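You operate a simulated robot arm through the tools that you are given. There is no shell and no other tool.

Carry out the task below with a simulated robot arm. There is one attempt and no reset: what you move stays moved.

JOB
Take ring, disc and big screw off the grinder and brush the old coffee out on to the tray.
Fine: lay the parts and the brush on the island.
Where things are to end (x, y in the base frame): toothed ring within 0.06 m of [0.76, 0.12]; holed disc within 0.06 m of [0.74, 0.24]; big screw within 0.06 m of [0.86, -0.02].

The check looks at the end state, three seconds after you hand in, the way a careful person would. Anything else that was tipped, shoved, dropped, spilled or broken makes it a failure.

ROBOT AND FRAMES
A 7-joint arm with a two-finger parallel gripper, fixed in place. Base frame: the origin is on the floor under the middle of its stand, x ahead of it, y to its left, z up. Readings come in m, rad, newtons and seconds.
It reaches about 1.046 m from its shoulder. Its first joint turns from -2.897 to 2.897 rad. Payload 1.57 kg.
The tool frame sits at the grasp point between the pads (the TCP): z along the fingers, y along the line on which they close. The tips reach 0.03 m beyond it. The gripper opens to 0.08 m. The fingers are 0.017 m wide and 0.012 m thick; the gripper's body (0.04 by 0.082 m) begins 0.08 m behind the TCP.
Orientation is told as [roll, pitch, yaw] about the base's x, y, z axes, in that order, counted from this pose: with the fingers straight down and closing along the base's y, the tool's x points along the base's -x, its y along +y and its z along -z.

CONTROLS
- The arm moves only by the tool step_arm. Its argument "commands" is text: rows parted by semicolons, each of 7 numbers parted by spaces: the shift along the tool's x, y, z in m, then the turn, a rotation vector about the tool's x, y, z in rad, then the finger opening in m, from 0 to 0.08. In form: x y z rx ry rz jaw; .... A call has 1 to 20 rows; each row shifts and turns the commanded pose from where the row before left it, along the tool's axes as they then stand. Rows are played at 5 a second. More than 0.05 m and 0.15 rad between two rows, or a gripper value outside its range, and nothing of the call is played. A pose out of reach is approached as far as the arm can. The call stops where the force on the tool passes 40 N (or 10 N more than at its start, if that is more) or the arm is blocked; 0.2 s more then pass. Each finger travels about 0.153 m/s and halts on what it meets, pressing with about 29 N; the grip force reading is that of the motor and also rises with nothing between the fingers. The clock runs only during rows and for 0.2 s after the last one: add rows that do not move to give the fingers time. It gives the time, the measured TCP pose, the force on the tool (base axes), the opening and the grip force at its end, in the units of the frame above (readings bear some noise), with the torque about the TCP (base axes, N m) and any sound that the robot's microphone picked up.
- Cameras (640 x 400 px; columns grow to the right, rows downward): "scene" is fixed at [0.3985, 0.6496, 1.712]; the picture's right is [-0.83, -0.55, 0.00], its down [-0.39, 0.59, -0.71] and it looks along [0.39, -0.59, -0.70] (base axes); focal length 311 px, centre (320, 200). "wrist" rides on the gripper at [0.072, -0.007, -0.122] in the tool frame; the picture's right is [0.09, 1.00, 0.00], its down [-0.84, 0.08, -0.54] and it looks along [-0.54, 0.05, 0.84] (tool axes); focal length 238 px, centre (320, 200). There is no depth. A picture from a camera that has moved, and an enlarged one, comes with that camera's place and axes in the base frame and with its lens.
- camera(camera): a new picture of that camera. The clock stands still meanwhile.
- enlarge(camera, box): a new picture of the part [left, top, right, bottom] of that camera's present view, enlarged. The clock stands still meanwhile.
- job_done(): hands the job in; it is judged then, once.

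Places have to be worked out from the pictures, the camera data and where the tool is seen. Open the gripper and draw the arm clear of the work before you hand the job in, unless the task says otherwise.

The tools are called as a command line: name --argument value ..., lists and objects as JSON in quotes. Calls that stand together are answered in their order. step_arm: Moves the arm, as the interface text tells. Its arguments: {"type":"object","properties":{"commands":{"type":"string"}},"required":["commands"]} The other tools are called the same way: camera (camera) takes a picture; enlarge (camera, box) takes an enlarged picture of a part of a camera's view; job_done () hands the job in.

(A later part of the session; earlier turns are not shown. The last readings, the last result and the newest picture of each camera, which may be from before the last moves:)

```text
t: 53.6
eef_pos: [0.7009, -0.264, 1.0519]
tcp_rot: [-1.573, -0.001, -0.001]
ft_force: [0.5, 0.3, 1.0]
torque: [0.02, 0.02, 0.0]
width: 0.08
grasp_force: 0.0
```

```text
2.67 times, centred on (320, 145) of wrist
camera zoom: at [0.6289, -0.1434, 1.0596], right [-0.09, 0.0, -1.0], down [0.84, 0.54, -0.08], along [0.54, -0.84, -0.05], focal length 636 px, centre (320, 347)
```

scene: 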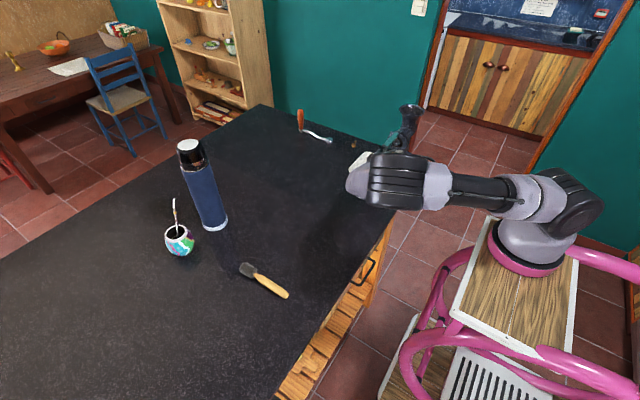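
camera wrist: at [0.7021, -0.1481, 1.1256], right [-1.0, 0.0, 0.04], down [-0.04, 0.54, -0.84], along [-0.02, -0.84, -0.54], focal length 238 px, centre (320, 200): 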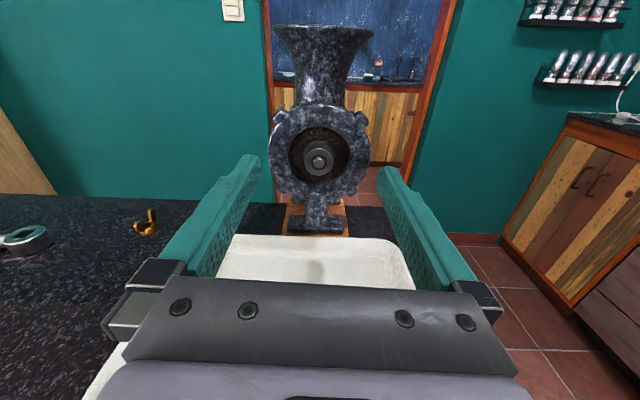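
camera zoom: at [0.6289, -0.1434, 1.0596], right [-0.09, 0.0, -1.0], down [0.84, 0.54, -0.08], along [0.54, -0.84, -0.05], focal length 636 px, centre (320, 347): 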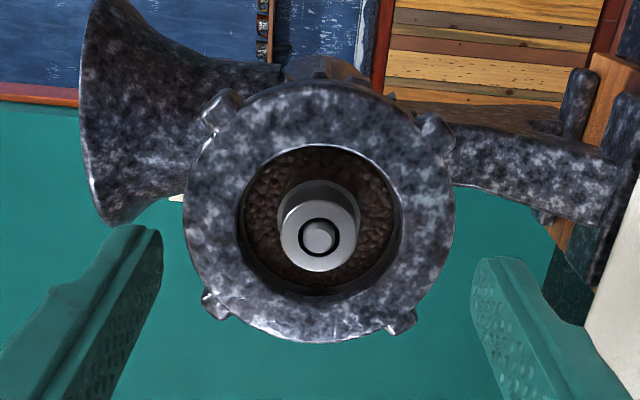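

The ring face stands visibly further out. I advance again and grip.

step_arm --commands "0 0 0.01 0 0 0 0.08; 0 0 0.008 0 0 0 0.08; 0 0 0.004 0 0 0 0.08; 0 0 0.003 0 0 0 0.08; 0 0 0 0 0 0 0.08"

step_arm --commands "0 0 0.003 0 0 0 0.08; 0 0 0.003 0 0 0 0.08; 0 0 0.002 0 0 0 0.08; 0 0 0 0 0 0 0.08; 0 0 0 0 0 0 0.07; 0 0 0 0 0 0 0.06; 0 0 0 0 0 0 0.06"

```text
t: 54.8
eef_pos: [0.7001, -0.2904, 1.0532]
tcp_rot: [-1.571, -0.003, 0.0]
ft_force: [0.4, 0.1, -0.2]
torque: [0.03, 0.03, 0.0]
width: 0.08
grasp_force: 0.1
```

```text
t: 56.4
eef_pos: [0.7, -0.297, 1.0524]
tcp_rot: [-1.57, -0.003, 0.001]
ft_force: [1.7, -0.1, 8.4]
torque: [-0.39, 0.0, -0.03]
width: 0.0788
grasp_force: 28.8
```

Gripped; a +8 N vertical force says the axis is ~0.3 mm higher. I correct and turn the first quarter.

step_arm --commands "0 -0.0003 0 0 0 0 0.06; 0 0 -0.00008 0 0 -0.15 0.06; 0 0 -0.00008 0 0 -0.15 0.06; 0 0 -0.00008 0 0 -0.15 0.06; 0 0 -0.00008 0 0 -0.15 0.06; 0 0 -0.00008 0 0 -0.15 0.06; 0 0 0 0 0 0 0.06"

```text
t: 58.0
eef_pos: [0.7001, -0.2972, 1.0521]
tcp_rot: [-1.571, 0.75, 0.002]
ft_force: [1.7, -2.8, 4.7]
torque: [-0.05, 0.01, 0.0]
width: 0.0784
grasp_force: 28.7
```

Forces are small. I continue the stroke.

step_arm --commands "0 0 -0.00008 0 0 -0.15 0.06; 0 0 -0.00008 0 0 -0.15 0.06; 0 0 -0.00008 0 0 -0.15 0.06; 0 0 -0.00008 0 0 -0.15 0.06; 0 0 -0.00008 0 0 -0.15 0.06; 0 0 -0.00008 0 0 -0.15 0.06; 0 0 -0.00008 0 0 -0.15 0.06; 0 0 -0.00008 0 0 -0.15 0.06; 0 0 0 0 0 0 0.06"

enlarge --camera "wrist" --box '[230, 70, 410, 220]'

```text
t: 60.0
eef_pos: [0.7006, -0.2963, 1.0531]
tcp_rot: [1.569, 1.19, 3.141]
ft_force: [-2.1, -2.1, -2.3]
torque: [0.13, 0.04, -0.08]
width: 0.0787
grasp_force: 29.0
```

```text
2.67 times, centred on (320, 145) of wrist
camera zoom: at [0.7335, -0.1758, 1.1183], right [-0.89, 0.0, 0.45], down [-0.38, 0.54, -0.75], along [-0.25, -0.84, -0.48], focal length 636 px, centre (320, 347)
```

zoom: 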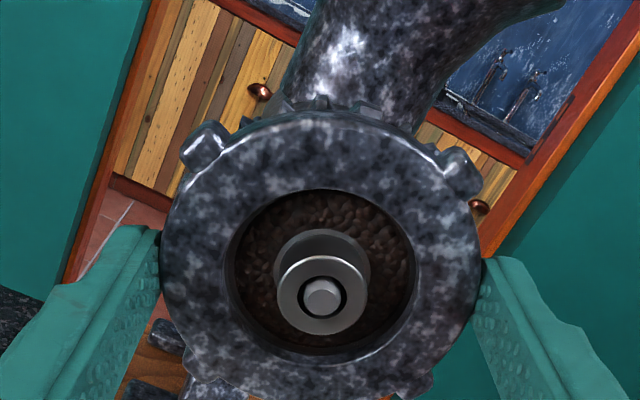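

Going well. I finish this stroke to -90°.

step_arm --commands "0 0 -0.00008 0 0 -0.15 0.06; 0 0 -0.00008 0 0 -0.15 0.06; 0 0 -0.00008 0 0 -0.15 0.06; 0 0 -0.00008 0 0 -0.15 0.06; 0 0 -0.00008 0 0 -0.15 0.06; 0 0 -0.00008 0 0 -0.15 0.06; 0 0 -0.00008 0 0 -0.15 0.06; 0 0 -0.00008 0 0 -0.14 0.06; 0 0 0 0 0 0 0.06"

step_arm --commands "0 0 -0.0005 0 0 0 0.06; 0 0 -0.0005 0 0 0 0.06; 0 0 -0.0005 0 0 0 0.06; 0 0 0 0 0 0 0.06"

```text
t: 62.0
eef_pos: [0.7003, -0.2954, 1.0538]
tcp_rot: [1.57, 0.003, -3.141]
ft_force: [-0.5, -0.5, -0.9]
torque: [0.08, -0.03, -0.03]
width: 0.0786
grasp_force: 28.9
```

```text
t: 63.0
eef_pos: [0.7011, -0.2944, 1.054]
tcp_rot: [1.571, 0.005, -3.143]
ft_force: [-0.3, 0.4, -0.4]
torque: [0.01, -0.02, 0.0]
width: 0.0786
grasp_force: 28.8
```

No axial resistance any more: the ring is free after 1.25 turns. I draw it out slowly, 6 mm first, and look.

step_arm --commands "0 0 -0.002 0 0 0 0.06; 0 0 -0.002 0 0 0 0.06; 0 0 -0.002 0 0 0 0.06; 0 0 0 0 0 0 0.06"

enlarge --camera "wrist" --box '[230, 70, 410, 220]'

```text
t: 64.0
eef_pos: [0.7005, -0.2863, 1.0533]
tcp_rot: [1.572, 0.005, -3.143]
ft_force: [-0.3, 0.2, 0.4]
torque: [0.01, -0.01, -0.01]
width: 0.079
grasp_force: 29.3
```

```text
2.67 times, centred on (320, 145) of wrist
camera zoom: at [0.7724, -0.1656, 1.0474], right [0.09, 0.0, 1.0], down [-0.84, 0.54, 0.07], along [-0.54, -0.84, 0.05], focal length 636 px, centre (320, 347)
```

zoom: 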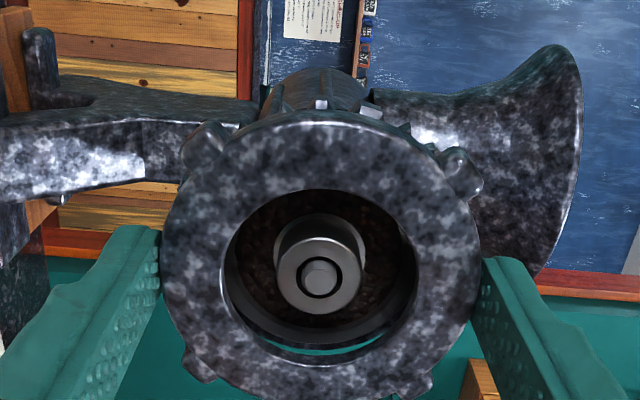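

The ring slides off freely, the disc and hub stay. I back away 9 cm with the ring.

step_arm --commands "0 0 -0.005 0 0 0 0.06; 0 0 -0.01 0 0 0 0.06; 0 0 -0.015 0 0 0 0.06; 0 0 -0.02 0 0 0 0.06; 0 0 -0.02 0 0 0 0.06; 0 0 -0.02 0 0 0 0.06; 0 0 0 0 0 0 0.06"

camera --camera "wrist"

camera --camera "scene"

```text
t: 65.6
eef_pos: [0.7008, -0.1975, 1.0529]
tcp_rot: [1.572, 0.006, -3.142]
ft_force: [0.1, -0.4, -0.2]
torque: [0.05, -0.02, 0.02]
width: 0.0786
grasp_force: 29.0
```

```text
taken
camera wrist: at [0.7729, -0.076, 1.0474], right [0.09, 0.0, 1.0], down [-0.84, 0.54, 0.07], along [-0.54, -0.84, 0.05], focal length 238 px, centre (320, 200)
```

wrist: 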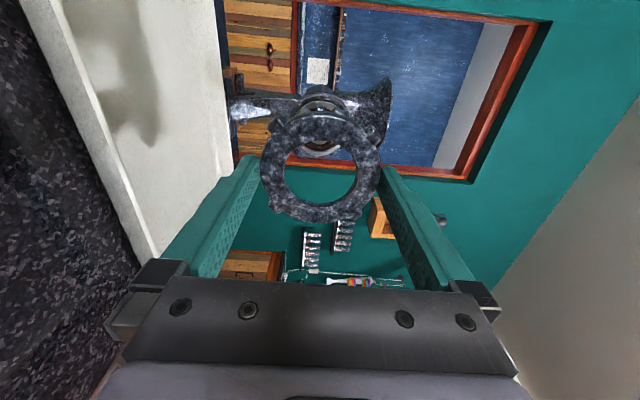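

```text
taken
```

scene: 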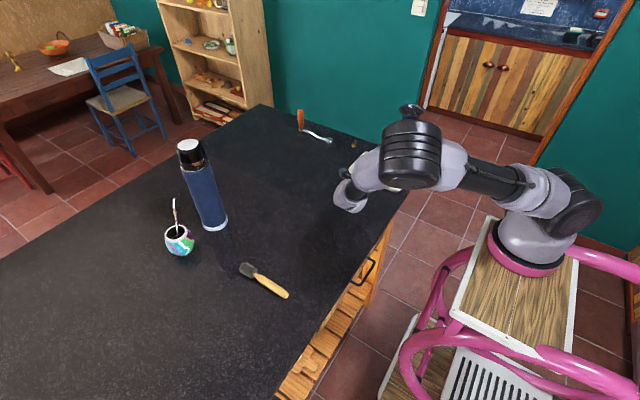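

The ring is held clear of the grinder. I turn the wrist back to camera-up and raise it to z ≈ 1.2.

step_arm --commands "0 0 -0.02 0 0 0 0.06; 0 0 0 0 0 0.15 0.06; 0 0 0 0 0 0.15 0.06; 0 0 0 0 0 0.15 0.06; 0 0 0 0 0 0.15 0.06; 0 0 0 0 0 0.15 0.06; 0 0 0 0 0 0.15 0.06; 0 0 0 0 0 0.15 0.06; 0 0 0 0 0 0.15 0.06; 0 0 0 0 0 0.15 0.06; 0 0 0 0 0 0.15 0.06; 0 0 0 0 0 0.0708 0.06; 0.04 0 0 0 0 0 0.06; 0.04 0 0 0 0 0 0.06; 0.04 0 0 0 0 0 0.06; 0.04 0 0 0 0 0 0.06; 0 0 0 0 0 0 0.06"

enlarge --camera "scene" --box '[330, 90, 450, 200]'

enlarge --camera "wrist" --box '[200, 80, 440, 260]'

```text
t: 69.2
eef_pos: [0.7012, -0.1787, 1.2139]
tcp_rot: [-1.527, 1.567, 0.044]
ft_force: [-0.4, -0.3, -1.8]
torque: [0.08, 0.03, 0.02]
width: 0.0785
grasp_force: 29.2
```

```text
3.64 times, centred on (390, 145) of scene
camera zoom: at [0.3985, 0.6496, 1.712], right [-0.83, -0.55, 0.0], down [-0.39, 0.59, -0.71], along [0.39, -0.59, -0.7], focal length 1132 px, centre (66, 400)
```

zoom: 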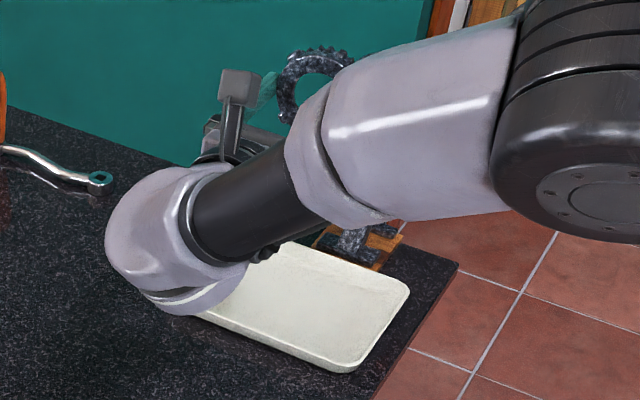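

```text
2.22 times, centred on (320, 170) of wrist
camera zoom: at [0.7076, -0.057, 1.2869], right [-1.0, 0.0, 0.09], down [-0.07, 0.54, -0.84], along [-0.05, -0.84, -0.54], focal length 530 px, centre (320, 267)
```

zoom: 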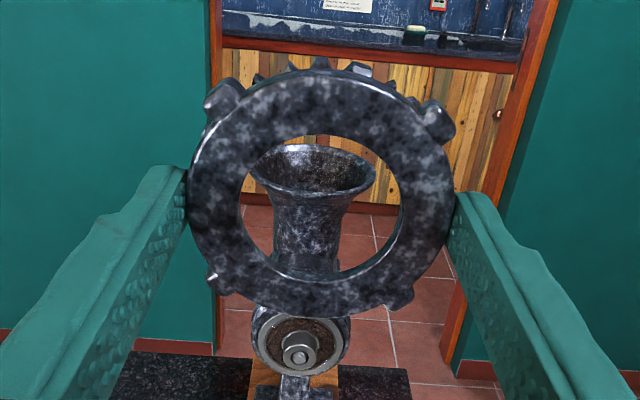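

The ring is firmly held. I back to y ≈ 0, then tilt the tool so the fingers point down.

step_arm --commands "0 0 -0.05 0 0 0 0.06; 0 0 -0.05 0 0 0 0.06; 0 0 -0.05 0 0 0 0.06; 0 0 -0.03 0 0 0 0.06; 0 0 0 0 -0.15 0 0.06; 0 0 0 0 -0.15 0 0.06; 0 0 0 0 -0.15 0 0.06; 0 0 0 0 -0.15 0 0.06; 0 0 0 0 -0.15 0 0.06; 0 0 0 0 -0.15 0 0.06; 0 0 0 0 -0.15 0 0.06; 0 0 0 0 -0.15 0 0.06; 0 0 0 0 -0.15 0 0.06; 0 0 0 0 -0.15 0 0.06; 0 0 0 0 -0.0708 0 0.06; 0 0 0 0 0 0 0.06"

camera --camera "scene"

camera --camera "wrist"

```text
t: 72.6
eef_pos: [0.7011, 0.0018, 1.2128]
tcp_rot: [-0.004, 0.0, 1.572]
ft_force: [0.8, -0.4, -2.6]
torque: [0.01, 0.0, 0.04]
width: 0.0785
grasp_force: 28.6
```

```text
taken
```

scene: 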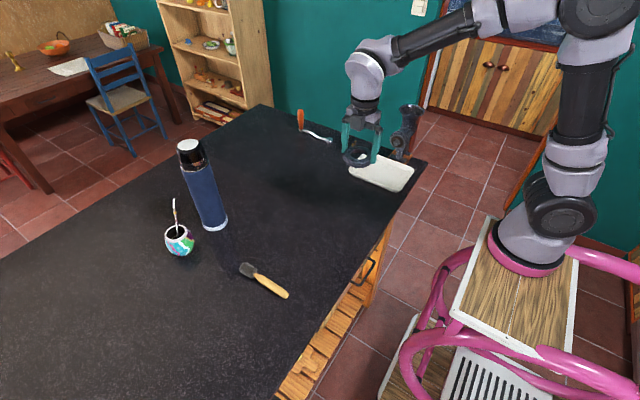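

```text
taken
camera wrist: at [0.7063, -0.0707, 1.3357], right [-1.0, -0.09, 0.0], down [-0.08, 0.84, 0.54], along [-0.05, 0.54, -0.84], focal length 238 px, centre (320, 200)
```

wrist: 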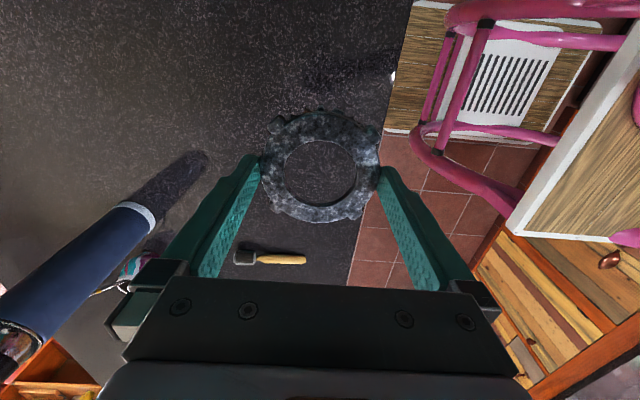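

Fingers point down with the ring flat below them. I move over [0.76, 0.12] and descend to z ≈ 1.03.

step_arm --commands "-0.0393 -0.0197 0 0 0 0 0.06; -0.0393 -0.0197 0 0 0 0 0.06; -0.0393 -0.0197 0 0 0 0 0.06; 0 0 0.045 0 0 0 0.06; 0 0 0.045 0 0 0 0.06; 0 0 0.045 0 0 0 0.06; 0 0 0.045 0 0 0 0.06; 0 0 0 0 0 0 0.06; 0 0 0 0 0 0 0.06"

enlarge --camera "scene" --box '[250, 130, 410, 250]'

```text
t: 74.6
eef_pos: [0.7582, 0.1221, 1.0328]
tcp_rot: [-0.002, 0.001, 1.57]
ft_force: [0.1, -0.5, -1.6]
torque: [0.0, 0.03, 0.0]
width: 0.0786
grasp_force: 29.0
```

```text
3.33 times, centred on (330, 190) of scene
camera zoom: at [0.3985, 0.6496, 1.712], right [-0.83, -0.55, 0.0], down [-0.39, 0.59, -0.71], along [0.39, -0.59, -0.7], focal length 1037 px, centre (287, 233)
```

zoom: 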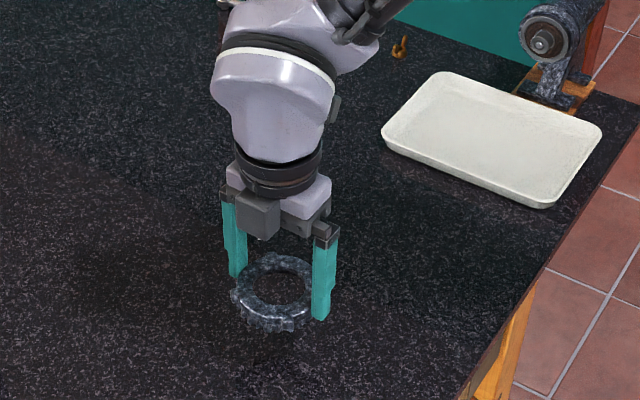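

The ring hangs a few cm above the counter. I lower in small steps until touch.

step_arm --commands "0 0 0.015 0 0 0 0.06; 0 0 0.01 0 0 0 0.06; 0 0 0.005 0 0 0 0.06; 0 0 0.004 0 0 0 0.06; 0 0 0.003 0 0 0 0.06; 0 0 0 0 0 0 0.06"

enlarge --camera "scene" --box '[290, 170, 360, 230]'

```text
t: 76.0
eef_pos: [0.7607, 0.1204, 0.9968]
tcp_rot: [-0.004, 0.002, 1.569]
ft_force: [-1.5, 0.1, -1.0]
torque: [0.01, 0.03, -0.03]
width: 0.0789
grasp_force: 29.0
```

```text
6.67 times, centred on (325, 200) of scene
camera zoom: at [0.3985, 0.6496, 1.712], right [-0.83, -0.55, 0.0], down [-0.39, 0.59, -0.71], along [0.39, -0.59, -0.7], focal length 2074 px, centre (287, 200)
```

zoom: 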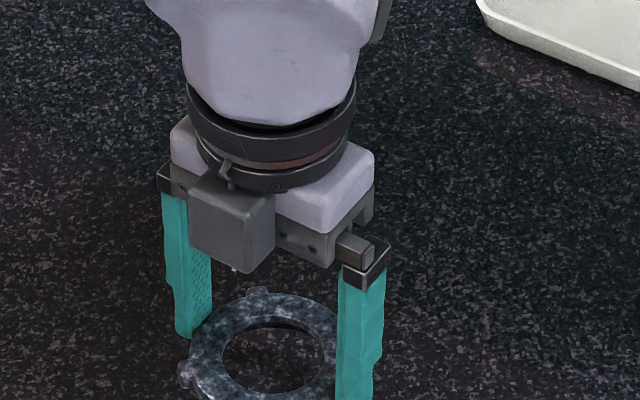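

Not touching yet. I continue down in 3 mm steps.

step_arm --commands "0 0 0.003 0 0 0 0.06; 0 0 0.003 0 0 0 0.06; 0 0 0.003 0 0 0 0.06; 0 0 0.003 0 0 0 0.06; 0 0 0 0 0 0 0.06"

enlarge --camera "scene" --box '[290, 175, 360, 245]'

```text
t: 77.2
eef_pos: [0.7598, 0.1197, 0.9837]
tcp_rot: [-0.003, -0.001, 1.572]
ft_force: [-1.0, 0.1, -1.9]
torque: [0.02, 0.0, 0.02]
width: 0.0786
grasp_force: 28.4
```

```text
5.71 times, centred on (325, 210) of scene
camera zoom: at [0.3985, 0.6496, 1.712], right [-0.83, -0.55, 0.0], down [-0.39, 0.59, -0.71], along [0.39, -0.59, -0.7], focal length 1778 px, centre (291, 143)
```

zoom: 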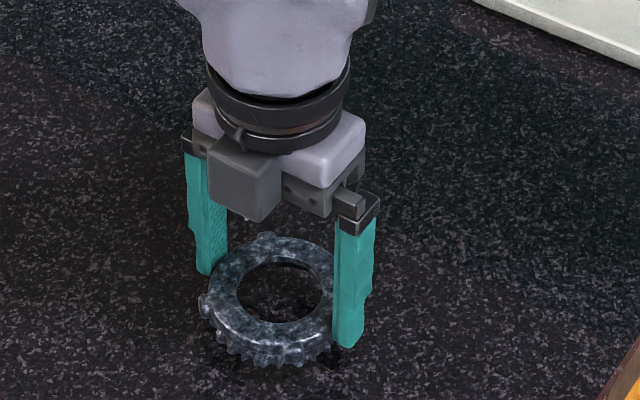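

Still free; I keep lowering by 2 mm steps.

step_arm --commands "0 0 0.002 0 0 0 0.06; 0 0 0.002 0 0 0 0.06; 0 0 0.002 0 0 0 0.06; 0 0 0.002 0 0 0 0.06; 0 0 0 0 0 0 0.06"

```text
t: 78.4
eef_pos: [0.7594, 0.1187, 0.9756]
tcp_rot: [-0.003, 0.001, 1.572]
ft_force: [0.1, 0.7, -2.3]
torque: [-0.03, 0.02, -0.01]
width: 0.0786
grasp_force: 29.8
```

step_arm --commands "0 0 0.002 0 0 0 0.06; 0 0 0.002 0 0 0 0.06; 0 0 0.002 0 0 0 0.06; 0 0 0 0 0 0 0.06"

enlarge --camera "scene" --box '[290, 175, 360, 245]'

```text
t: 79.4
eef_pos: [0.7589, 0.1197, 0.971]
tcp_rot: [-0.003, 0.0, 1.572]
ft_force: [-0.7, -0.8, -2.5]
torque: [0.01, 0.01, -0.03]
width: 0.0786
grasp_force: 28.4
```

```text
5.71 times, centred on (325, 210) of scene
camera zoom: at [0.3985, 0.6496, 1.712], right [-0.83, -0.55, 0.0], down [-0.39, 0.59, -0.71], along [0.39, -0.59, -0.7], focal length 1778 px, centre (291, 143)
```

zoom: 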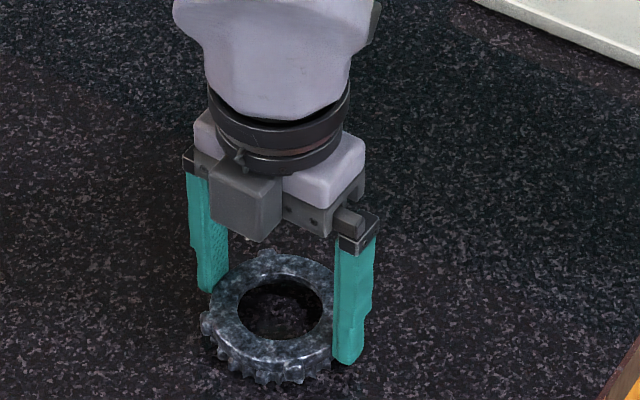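

Very close to the counter by the shadow. I continue by 2 mm steps with the force limit as guard.

step_arm --commands "0 0 0.002 0 0 0 0.06; 0 0 0.002 0 0 0 0.06; 0 0 0 0 0 0 0.06"

```text
t: 80.2
eef_pos: [0.7592, 0.12, 0.9688]
tcp_rot: [-0.007, -0.001, 1.572]
ft_force: [-1.4, -1.6, 19.0]
torque: [0.23, 0.71, 0.01]
width: 0.0787
grasp_force: 28.5
```

Touch-down with 19 N at TCP z 0.968. I relieve half a millimetre, open, and rise slowly.

step_arm --commands "0 0 -0.0008 0 0 0 0.06; 0 0 0 0 0 0 0.07; 0 0 0 0 0 0 0.08; 0 0 0 0 0 0 0.08; 0 0 0 0 0 0 0.08"

step_arm --commands "0 0 -0.005 0 0 0 0.08; 0 0 -0.01 0 0 0 0.08; 0 0 -0.02 0 0 0 0.08; 0 0 -0.03 0 0 0 0.08; 0 0 -0.04 0 0 0 0.08; 0 0 0 0 0 0 0.08"

camera --camera "wrist"

enlarge --camera "scene" --box '[290, 160, 370, 240]'

```text
t: 81.4
eef_pos: [0.7595, 0.1203, 0.9676]
tcp_rot: [-0.003, 0.002, 1.572]
ft_force: [0.8, 0.8, 0.6]
torque: [-0.01, 0.0, 0.0]
width: 0.0798
grasp_force: 0.1
```

```text
t: 82.8
eef_pos: [0.759, 0.1188, 1.0733]
tcp_rot: [-0.004, 0.0, 1.572]
ft_force: [0.2, 1.1, -0.7]
torque: [-0.02, 0.02, -0.02]
width: 0.0801
grasp_force: 0.0
```

```text
taken
camera wrist: at [0.7663, 0.0459, 1.1958], right [-1.0, -0.09, 0.0], down [-0.08, 0.84, 0.54], along [-0.05, 0.54, -0.84], focal length 238 px, centre (320, 200)
```

wrist: 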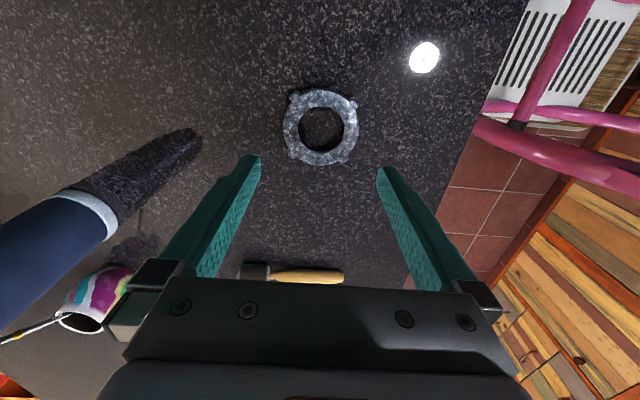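

```text
5.00 times, centred on (330, 200) of scene
camera zoom: at [0.3985, 0.6496, 1.712], right [-0.83, -0.55, 0.0], down [-0.39, 0.59, -0.71], along [0.39, -0.59, -0.7], focal length 1556 px, centre (270, 200)
```

zoom: 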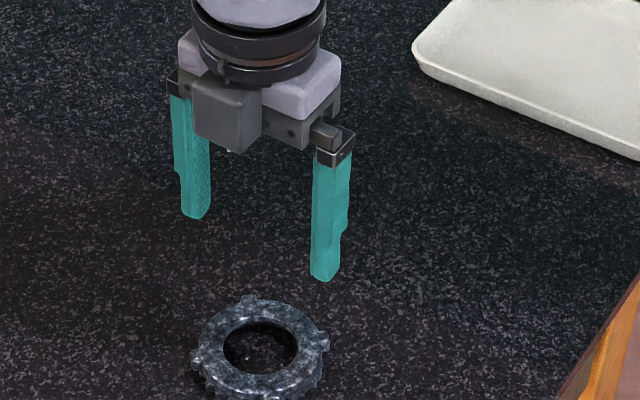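

The ring lies flat at [0.76, 0.12]. Now I look at the grinder's face with the scene camera to see the disc and hub.

enlarge --camera "scene" --box '[380, 122, 416, 150]'

enlarge --camera "scene" --box '[340, 100, 440, 200]'

```text
14.29 times, centred on (398, 136) of scene
camera zoom: at [0.3985, 0.6496, 1.712], right [-0.83, -0.55, 0.0], down [-0.39, 0.59, -0.71], along [0.39, -0.59, -0.7], focal length 4445 px, centre (-794, 1114)
```

zoom: 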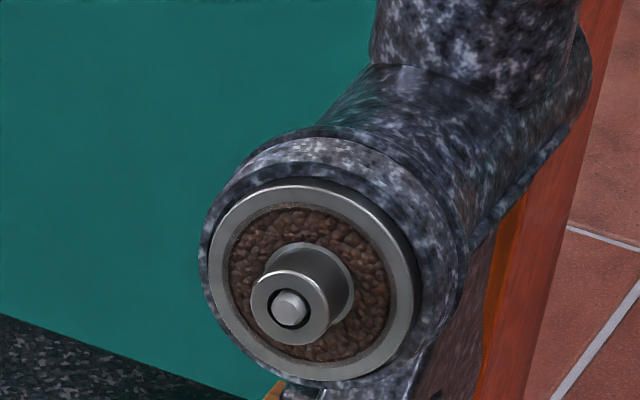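

```text
4.00 times, centred on (390, 150) of scene
camera zoom: at [0.3985, 0.6496, 1.712], right [-0.83, -0.55, 0.0], down [-0.39, 0.59, -0.71], along [0.39, -0.59, -0.7], focal length 1245 px, centre (40, 400)
```

zoom: 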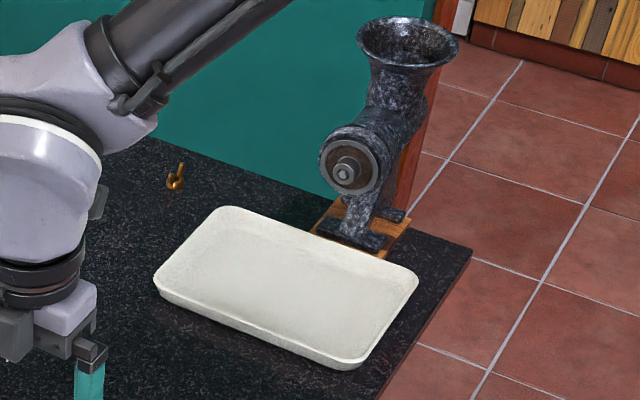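

The disc sits in the mouth with a steel hub (≈ 0.022 m) standing out about 1.5 cm; I can pull it by the hub. I go up, tilt the tool back to horizontal and come before the grinder with a half-open gripper.

step_arm --commands "0 0 -0.045 0 0 0 0.08; 0 0 -0.045 0 0 0 0.08; 0 0 -0.045 0 0 0 0.08; 0.04 0.0196 0 0 0 0 0.08; 0.04 0.0196 0 0 0 0 0.08; 0.04 0.0196 0 0 0 0 0.08; 0 0 0 0 0.15 0 0.08; 0 0 0 0 0.15 0 0.08; 0 0 0 0 0.15 0 0.08; 0 0 0 0 0.15 0 0.08; 0 0 0 0 0.15 0 0.08; 0 0 0 0 0.15 0 0.08; 0 0 0 0 0.15 0 0.08; 0 0 0 0 0.15 0 0.08; 0 0 0 0 0.15 0 0.08; 0 0 0 0 0.15 0 0.08; 0 0 0 0 0.0728 0 0.08; 0 0 0 0 0 0 0.08"

```text
t: 86.6
eef_pos: [0.6993, 0.001, 1.2081]
tcp_rot: [-2.141, 1.566, -0.571]
ft_force: [-0.1, 0.4, -0.1]
torque: [0.01, 0.0, -0.02]
width: 0.0796
grasp_force: 0.2
```

Now forward to y ≈ -0.14, down to axis height, then forward to y ≈ -0.25, with a 0.05 m opening for the hub.

step_arm --commands "0 0 0.047 0 0 0 0.08; 0 0 0.047 0 0 0 0.08; 0 0 0.047 0 0 0 0.06; -0.0388 0 0 0 0 0 0.05; -0.0388 0 0 0 0 0 0.05; -0.0388 0 0 0 0 0 0.05; -0.0388 0 0 0 0 0 0.05; 0 0 0.04 0 0 0 0.05; 0 0 0.04 0 0 0 0.05; 0 0 0.03 0 0 0 0.05; 0 0 0 0 0 0 0.05; 0 0 0 0 0 0 0.05"

enlarge --camera "wrist" --box '[230, 70, 410, 220]'

enlarge --camera "wrist" --box '[275, 105, 365, 180]'

```text
t: 89.2
eef_pos: [0.7021, -0.2538, 1.051]
tcp_rot: [-1.963, 1.569, -0.391]
ft_force: [0.1, -0.6, 0.7]
torque: [-0.02, 0.01, -0.03]
width: 0.0502
grasp_force: 0.1
```

```text
2.67 times, centred on (320, 145) of wrist
camera zoom: at [0.7088, -0.1319, 1.124], right [-1.0, 0.0, 0.09], down [-0.07, 0.54, -0.84], along [-0.05, -0.84, -0.54], focal length 636 px, centre (320, 347)
```

zoom: 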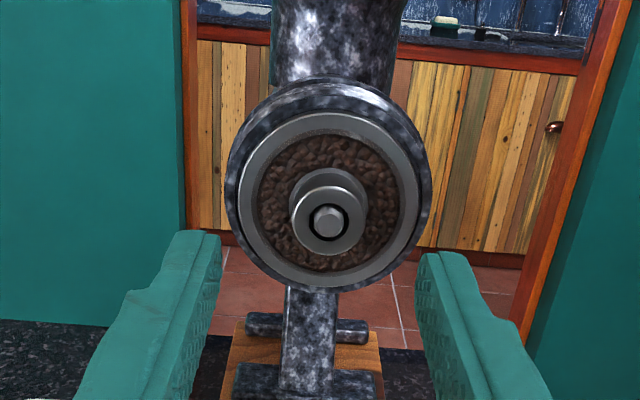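

```text
5.33 times, centred on (320, 142) of wrist
camera zoom: at [0.7088, -0.1319, 1.124], right [-1.0, 0.0, 0.09], down [-0.07, 0.54, -0.84], along [-0.05, -0.84, -0.54], focal length 1271 px, centre (320, 507)
```

zoom: 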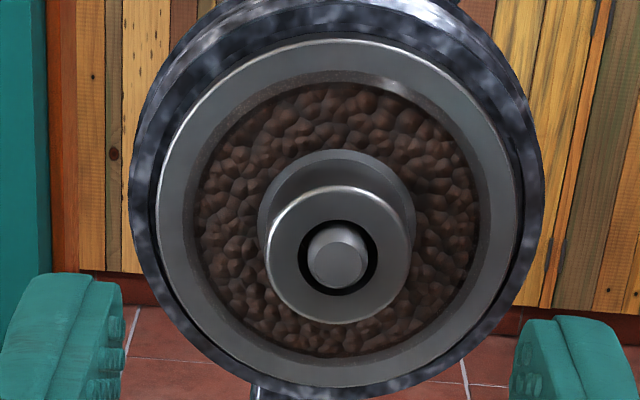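

Hub is ~2 mm to the -x side of the tool axis; the disc's face is near y -0.325 and the hub tip at -0.312. I correct sideways and advance so the tips stop ~4 mm short of the disc.

step_arm --commands "0.001 0.0018 0 0 0 0 0.05; 0 0 0.015 0 0 0 0.05; 0 0 0.012 0 0 0 0.05; 0 0 0.007 0 0 0 0.05; 0 0 0 0 0 0 0.05; 0 0 0 0 0 0 0.05"

enlarge --camera "wrist" --box '[250, 90, 390, 200]'

```text
t: 90.6
eef_pos: [0.699, -0.2862, 1.0532]
tcp_rot: [-1.947, 1.568, -0.377]
ft_force: [0.6, 0.0, 0.6]
torque: [0.04, -0.02, 0.02]
width: 0.0501
grasp_force: 0.0
```

```text
3.64 times, centred on (320, 145) of wrist
camera zoom: at [0.7053, -0.1641, 1.1257], right [-1.0, 0.0, 0.09], down [-0.07, 0.54, -0.84], along [-0.05, -0.84, -0.54], focal length 867 px, centre (320, 400)
```

zoom: 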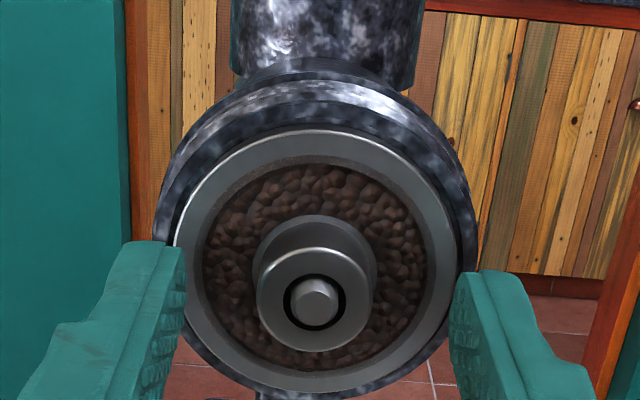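

Centred. I advance 6 mm more and close on the hub.

step_arm --commands "0 0 0.003 0 0 0 0.05; 0 0 0.003 0 0 0 0.05; 0 0 0 0 0 0 0.05; 0 0 0 0 0 0 0.04; 0 0 0 0 0 0 0.03; 0 0 0 0 0 0 0.01; 0 0 0 0 0 0 0.01"

enlarge --camera "wrist" --box '[250, 90, 390, 200]'

```text
t: 92.2
eef_pos: [0.7001, -0.2913, 1.0541]
tcp_rot: [-1.918, 1.567, -0.346]
ft_force: [8.9, -2.6, 2.6]
torque: [-0.04, -0.02, 0.08]
width: 0.0206
grasp_force: 28.9
```

```text
3.64 times, centred on (320, 145) of wrist
camera zoom: at [0.7061, -0.1699, 1.1264], right [-1.0, 0.0, 0.09], down [-0.08, 0.54, -0.84], along [-0.05, -0.84, -0.54], focal length 867 px, centre (320, 400)
```

zoom: 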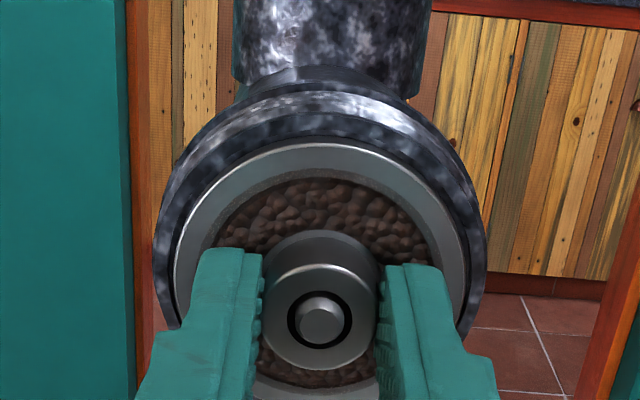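

Hub gripped at 0.0206 m. I relieve the 9 N side force and pull gently outward, 2 mm at a time.

step_arm --commands "0 -0.0004 0 0 0 0 0.01; 0 0 -0.001 0 0 0 0.01; 0 0 -0.001 0 0 0 0.01; 0 0 -0.001 0 0 0 0.01; 0 0 0 0 0 0 0.01"

enlarge --camera "wrist" --box '[250, 90, 390, 200]'

```text
t: 93.4
eef_pos: [0.7004, -0.2879, 1.0526]
tcp_rot: [-2.004, 1.566, -0.433]
ft_force: [-0.1, 0.8, -0.1]
torque: [0.02, 0.02, 0.01]
width: 0.021
grasp_force: 29.2
```

```text
3.64 times, centred on (320, 145) of wrist
camera zoom: at [0.7058, -0.167, 1.1259], right [-1.0, 0.0, 0.09], down [-0.07, 0.54, -0.84], along [-0.05, -0.84, -0.54], focal length 867 px, centre (320, 400)
```

zoom: 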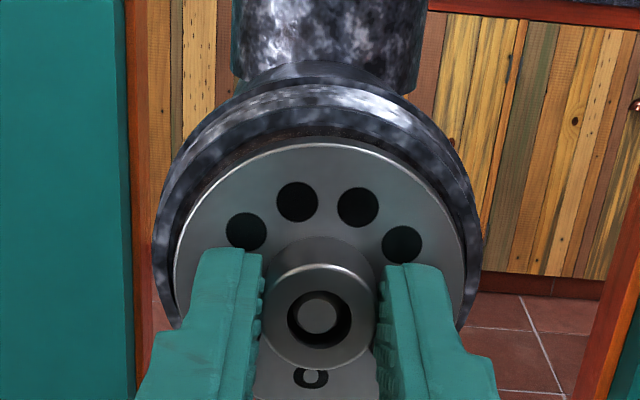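

The disc follows, its holes now visible. I keep pulling it straight out.

step_arm --commands "0 0 -0.003 0 0 0 0.01; 0 0 -0.004 0 0 0 0.01; 0 0 -0.005 0 0 0 0.01; 0 0 -0.005 0 0 0 0.01; 0 0 -0.01 0 0 0 0.01; 0 0 0 0 0 0 0.01"

enlarge --camera "wrist" --box '[230, 80, 410, 230]'

```text
t: 94.8
eef_pos: [0.6999, -0.2612, 1.0524]
tcp_rot: [-1.934, 1.567, -0.363]
ft_force: [-0.4, 0.0, -0.8]
torque: [0.06, 0.02, 0.03]
width: 0.021
grasp_force: 28.9
```

```text
2.67 times, centred on (320, 155) of wrist
camera zoom: at [0.7058, -0.14, 1.1259], right [-1.0, 0.0, 0.09], down [-0.07, 0.54, -0.84], along [-0.05, -0.84, -0.54], focal length 636 px, centre (320, 320)
```

zoom: 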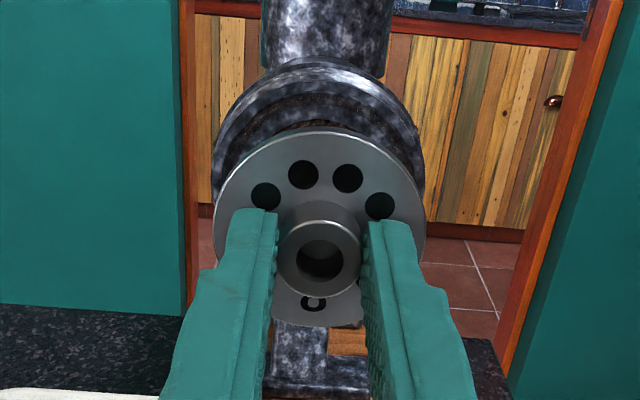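

The disc is off the pin. I back off another 9 cm and look into the barrel.

step_arm --commands "0 0 -0.02 0 0 0 0.01; 0 0 -0.02 0 0 0 0.01; 0 0 -0.02 0 0 0 0.01; 0 0 -0.03 0 0 0 0.01; 0.04 0 0 0 0 0 0.01; 0.04 0 0 0 0 0 0.01; 0.04 0 0 0 0 0 0.01; 0.03 0 0 0 0 0 0.01; 0 0 0 0 0 0 0.01"

camera --camera "wrist"

enlarge --camera "wrist" --box '[270, 200, 370, 280]'

camera --camera "scene"

```text
t: 96.8
eef_pos: [0.6985, -0.17, 1.2051]
tcp_rot: [-2.023, 1.566, -0.45]
ft_force: [0.0, 0.9, -0.2]
torque: [0.03, -0.02, 0.0]
width: 0.0212
grasp_force: 29.1
```

```text
taken
camera wrist: at [0.7052, -0.0487, 1.2777], right [-1.0, 0.0, 0.09], down [-0.07, 0.54, -0.84], along [-0.05, -0.84, -0.54], focal length 238 px, centre (320, 200)
```

wrist: 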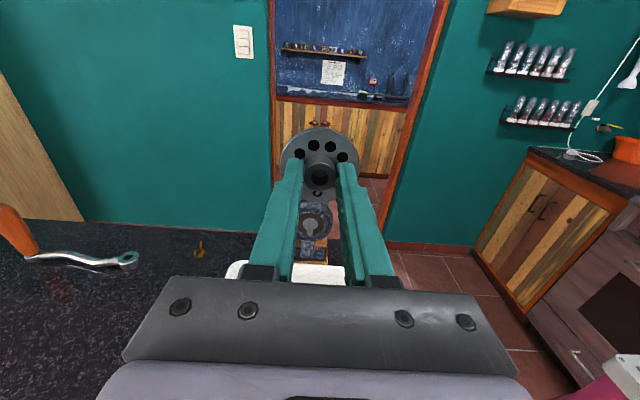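

```text
5.00 times, centred on (320, 240) of wrist
camera zoom: at [0.7052, -0.0487, 1.2777], right [-1.0, 0.0, 0.09], down [-0.07, 0.54, -0.84], along [-0.05, -0.84, -0.54], focal length 1192 px, centre (320, 0)
```

zoom: 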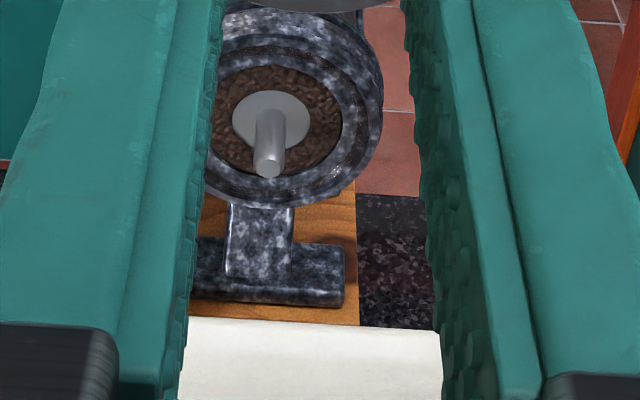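

```text
taken
```

scene: 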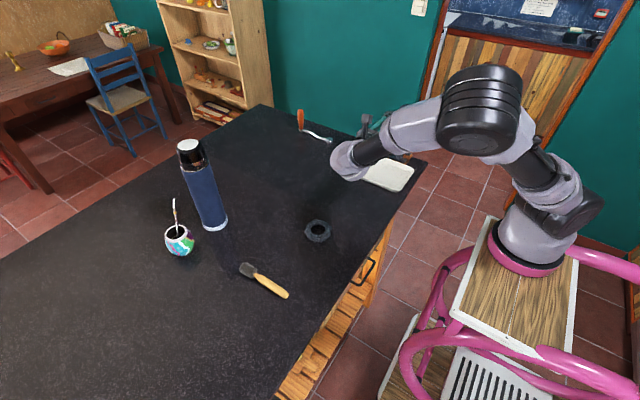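

Inside the mouth, coffee grounds and the screw's pin are visible. First I lay the disc down: back off, tilt fingers down.

step_arm --commands "0 0 -0.05 0 0 0 0.01; 0 0 -0.05 0 0 0 0.01; 0 0 -0.05 0 0 0 0.01; 0 0 -0.03 0 0 0 0.01; 0 0 0 0 -0.15 0 0.01; 0 0 0 0 -0.15 0 0.01; 0 0 0 0 -0.15 0 0.01; 0 0 0 0 -0.15 0 0.01; 0 0 0 0 -0.15 0 0.01; 0 0 0 0 -0.15 0 0.01; 0 0 0 0 -0.15 0 0.01; 0 0 0 0 -0.15 0 0.01; 0 0 0 0 -0.15 0 0.01; 0 0 0 0 -0.15 0 0.01; 0 0 0 0 -0.0708 0 0.01; 0 0 0 0 0 0 0.01"

enlarge --camera "scene" --box '[320, 60, 440, 200]'

```text
t: 100.2
eef_pos: [0.6981, 0.0088, 1.2026]
tcp_rot: [-0.003, 0.001, 1.57]
ft_force: [-0.4, 0.5, -1.0]
torque: [-0.02, -0.01, -0.01]
width: 0.0212
grasp_force: 28.8
```

```text
2.86 times, centred on (380, 130) of scene
camera zoom: at [0.3985, 0.6496, 1.712], right [-0.83, -0.55, 0.0], down [-0.39, 0.59, -0.71], along [0.39, -0.59, -0.7], focal length 889 px, centre (149, 400)
```

zoom: 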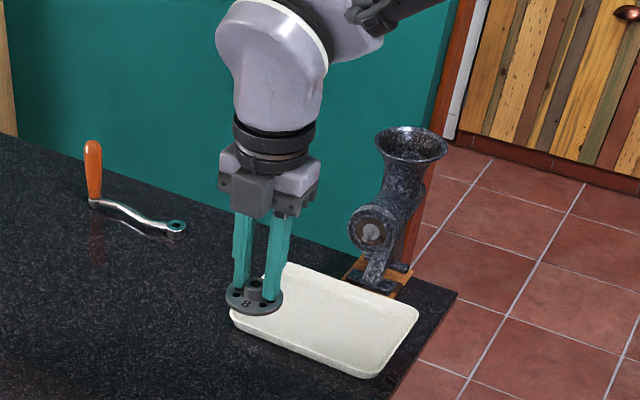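

Disc held with its back downward. I move over [0.74, 0.24] and descend to z ≈ 1.0.

step_arm --commands "-0.0462 -0.0084 0 0 0 0 0.01; -0.0462 -0.0084 0 0 0 0 0.01; -0.0462 -0.0084 0 0 0 0 0.01; -0.0462 -0.0084 0 0 0 0 0.01; -0.0462 -0.0084 0 0 0 0 0.01; 0 0 0.048 0 0 0 0.01; 0 0 0.048 0 0 0 0.01; 0 0 0.048 0 0 0 0.01; 0 0 0.048 0 0 0 0.01; 0 0 0 0 0 0 0.01; 0 0 0 0 0 0 0.01"

enlarge --camera "scene" --box '[240, 180, 360, 300]'

```text
t: 102.6
eef_pos: [0.7397, 0.2369, 1.0103]
tcp_rot: [-0.004, 0.001, 1.571]
ft_force: [0.1, -0.2, -0.5]
torque: [-0.01, 0.0, -0.02]
width: 0.0209
grasp_force: 28.9
```

```text
3.33 times, centred on (300, 240) of scene
camera zoom: at [0.3985, 0.6496, 1.712], right [-0.83, -0.55, 0.0], down [-0.39, 0.59, -0.71], along [0.39, -0.59, -0.7], focal length 1037 px, centre (387, 67)
```

zoom: 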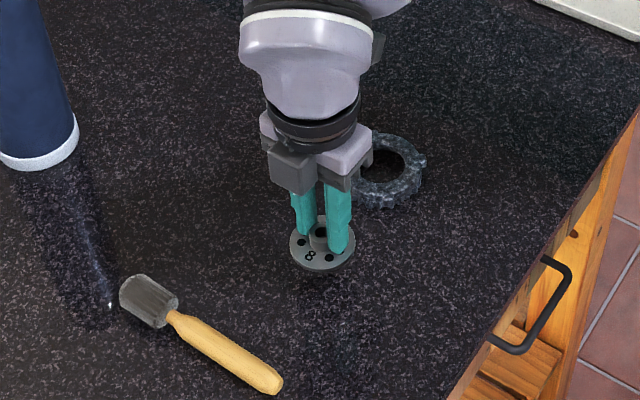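

I lower by steps until contact.

step_arm --commands "0 0 0.015 0 0 0 0.01; 0 0 0.01 0 0 0 0.01; 0 0 0.006 0 0 0 0.01; 0 0 0.004 0 0 0 0.01; 0 0 0.003 0 0 0 0.01; 0 0 0 0 0 0 0.01"

enlarge --camera "scene" --box '[270, 190, 350, 270]'

```text
t: 104.0
eef_pos: [0.7407, 0.24, 0.9713]
tcp_rot: [-0.003, 0.003, 1.571]
ft_force: [-0.1, 0.1, -1.7]
torque: [-0.01, 0.0, 0.01]
width: 0.0209
grasp_force: 29.0
```

```text
5.00 times, centred on (310, 230) of scene
camera zoom: at [0.3985, 0.6496, 1.712], right [-0.83, -0.55, 0.0], down [-0.39, 0.59, -0.71], along [0.39, -0.59, -0.7], focal length 1556 px, centre (370, 50)
```

zoom: 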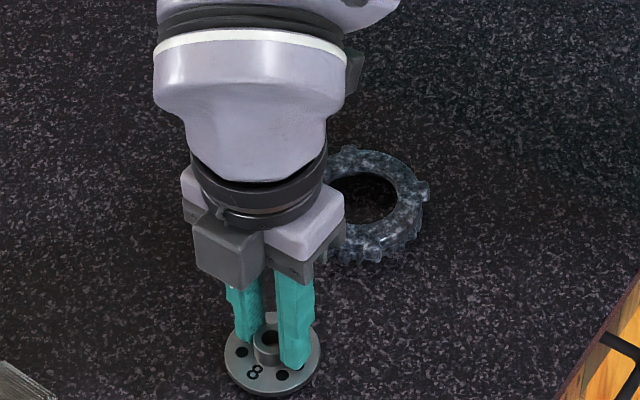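

step_arm --commands "0 0 0.002 0 0 0 0.01; 0 0 0.002 0 0 0 0.01; 0 0 0.002 0 0 0 0.01; 0 0 0 0 0 0 0.01"

```text
t: 105.0
eef_pos: [0.7418, 0.239, 0.9671]
tcp_rot: [-0.006, 0.002, 1.569]
ft_force: [-1.2, -0.8, 11.5]
torque: [0.03, 0.26, 0.0]
width: 0.0212
grasp_force: 28.7
```

Touch-down (11 N). I relieve, open to 0.045 and rise.

step_arm --commands "0 0 -0.0006 0 0 0 0.01; 0 0 0 0 0 0 0.03; 0 0 0 0 0 0 0.045; 0 0 0 0 0 0 0.045; 0 0 -0.005 0 0 0 0.045; 0 0 -0.015 0 0 0 0.045; 0 0 -0.04 0 0 0 0.045; 0 0 -0.04 0 0 0 0.045; 0 0 -0.04 0 0 0 0.045; 0 0 -0.04 0 0 0 0.045; 0 0 0 0 0 0 0.045"

camera --camera "scene"

camera --camera "wrist"

enlarge --camera "scene" --box '[380, 120, 420, 150]'

```text
t: 107.4
eef_pos: [0.7389, 0.2421, 1.1486]
tcp_rot: [-0.004, 0.0, 1.571]
ft_force: [-0.2, 0.6, -1.0]
torque: [-0.01, 0.03, 0.02]
width: 0.0453
grasp_force: 0.0
```

```text
taken
```

scene: 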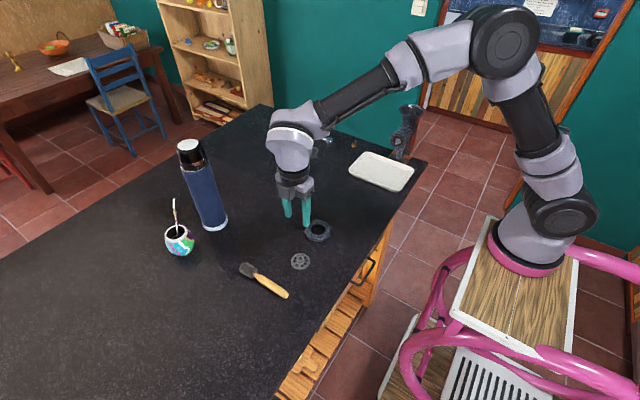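

```text
taken
camera wrist: at [0.7449, 0.1702, 1.2712], right [-1.0, -0.09, 0.0], down [-0.08, 0.84, 0.54], along [-0.05, 0.54, -0.84], focal length 238 px, centre (320, 200)
```

wrist: 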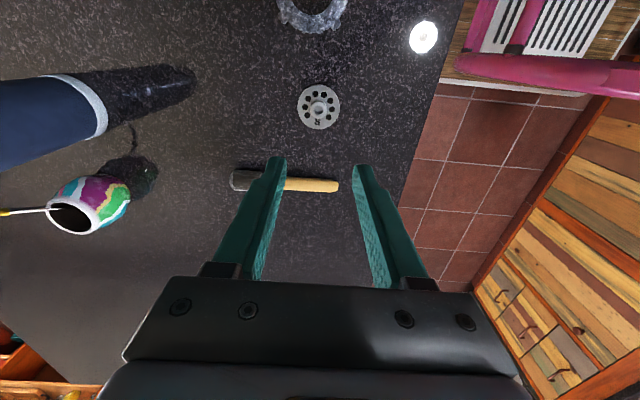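

```text
13.33 times, centred on (400, 135) of scene
camera zoom: at [0.3985, 0.6496, 1.712], right [-0.83, -0.55, 0.0], down [-0.39, 0.59, -0.71], along [0.39, -0.59, -0.7], focal length 4149 px, centre (-747, 1067)
```

zoom: 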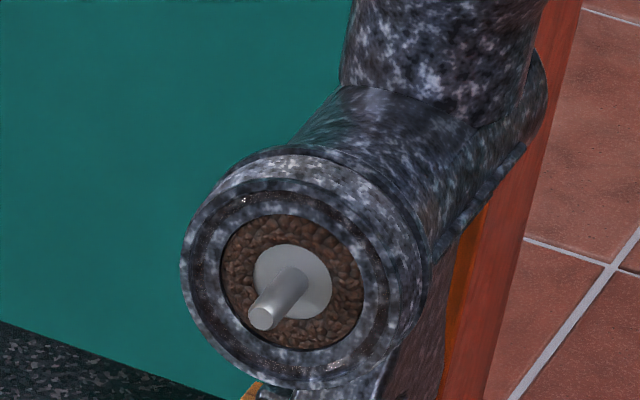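

The disc lies at [0.74, 0.24]. The screw's pin (≈ 8 mm thick) sticks out of the mouth. I return to the grinder, tool horizontal again.

step_arm --commands "0 0 -0.03 0 0 0 0.045; 0 0 -0.03 0 0 0 0.045; 0.048 0.0078 0 0 0 0 0.045; 0.048 0.0078 0 0 0 0 0.045; 0.048 0.0078 0 0 0 0 0.045; 0.048 0.0078 0 0 0 0 0.045; 0.048 0.0078 0 0 0 0 0.045; 0 0 0 0 0.15 0 0.045; 0 0 0 0 0.15 0 0.045; 0 0 0 0 0.15 0 0.045; 0 0 0 0 0.15 0 0.045; 0 0 0 0 0.15 0 0.045; 0 0 0 0 0.15 0 0.045; 0 0 0 0 0.15 0 0.045; 0 0 0 0 0.15 0 0.045; 0 0 0 0 0.15 0 0.045; 0 0 0 0 0.15 0 0.045; 0 0 0 0 0.0708 0 0.045; 0 0 0 0 0 0 0.045"

```text
t: 111.4
eef_pos: [0.7019, 0.0019, 1.2086]
tcp_rot: [-2.131, 1.566, -0.558]
ft_force: [-0.1, -0.3, 0.0]
torque: [0.03, 0.0, 0.01]
width: 0.0449
grasp_force: 0.1
```

Forward, down to the axis height, and forward again to y ≈ -0.25.

step_arm --commands "0 0 0.047 0 0 0 0.045; 0 0 0.047 0 0 0 0.04; 0 0 0.047 0 0 0 0.03; -0.0389 0 0 0 0 0 0.03; -0.0389 0 0 0 0 0 0.03; -0.0389 0 0 0 0 0 0.03; -0.0389 0 0 0 0 0 0.03; 0 0.0008 0.04 0 0 0 0.03; 0 0 0.04 0 0 0 0.03; 0 0 0.025 0 0 0 0.03; 0 0 0 0 0 0 0.03; 0 0 0 0 0 0 0.03"

enlarge --camera "wrist" --box '[250, 90, 390, 200]'

enlarge --camera "wrist" --box '[290, 120, 350, 170]'

```text
t: 114.0
eef_pos: [0.702, -0.2471, 1.0535]
tcp_rot: [-1.952, 1.566, -0.381]
ft_force: [0.3, 0.8, -0.4]
torque: [-0.03, -0.01, 0.02]
width: 0.0299
grasp_force: 0.0
```

```text
3.64 times, centred on (320, 145) of wrist
camera zoom: at [0.7091, -0.1265, 1.1247], right [-1.0, 0.0, 0.09], down [-0.07, 0.54, -0.84], along [-0.05, -0.84, -0.54], focal length 867 px, centre (320, 400)
```

zoom: 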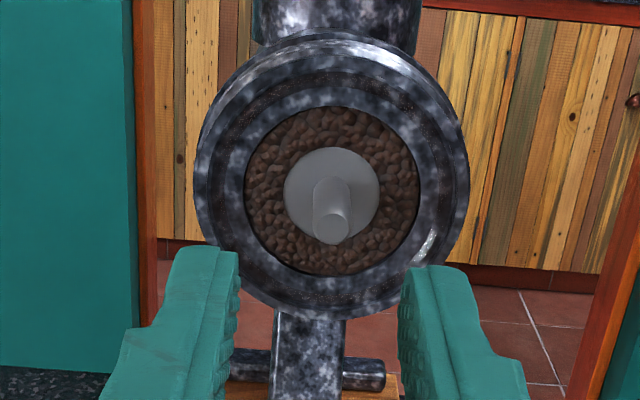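

```text
8.00 times, centred on (320, 145) of wrist
camera zoom: at [0.7091, -0.1265, 1.1247], right [-1.0, 0.0, 0.09], down [-0.07, 0.54, -0.84], along [-0.05, -0.84, -0.54], focal length 1907 px, centre (320, 640)
```

zoom: 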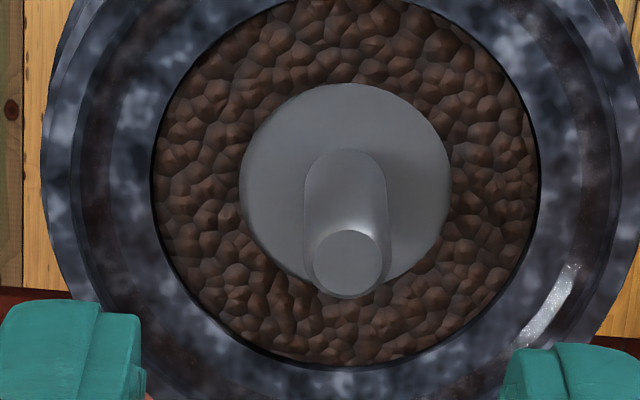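

The pin (7 mm thick, 23 mm long, tip at y ≈ -0.309, shoulder at ≈ -0.332) is about 2.5 mm to the -x side. I correct, narrow to 0.02 m and advance to straddle the pin.

step_arm --commands "0 0.0024 0 0 0 0 0.02; 0 0 0.02 0 0 0 0.02; 0 0 0.012 0 0 0 0.02; 0 0 0.008 0 0 0 0.02; 0 0 0 0 0 0 0.02; 0 0 0 0 0 0 0.02"

enlarge --camera "wrist" --box '[270, 90, 370, 180]'

```text
t: 115.4
eef_pos: [0.6998, -0.2864, 1.0528]
tcp_rot: [-1.964, 1.568, -0.391]
ft_force: [-0.1, 0.5, -0.1]
torque: [0.0, -0.01, 0.0]
width: 0.0199
grasp_force: 0.0
```

```text
4.44 times, centred on (320, 135) of wrist
camera zoom: at [0.7062, -0.1654, 1.125], right [-1.0, 0.0, 0.09], down [-0.07, 0.54, -0.84], along [-0.05, -0.84, -0.54], focal length 1059 px, centre (320, 489)
```

zoom: 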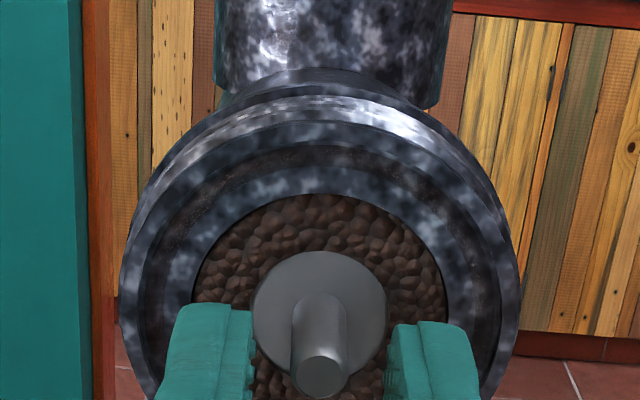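

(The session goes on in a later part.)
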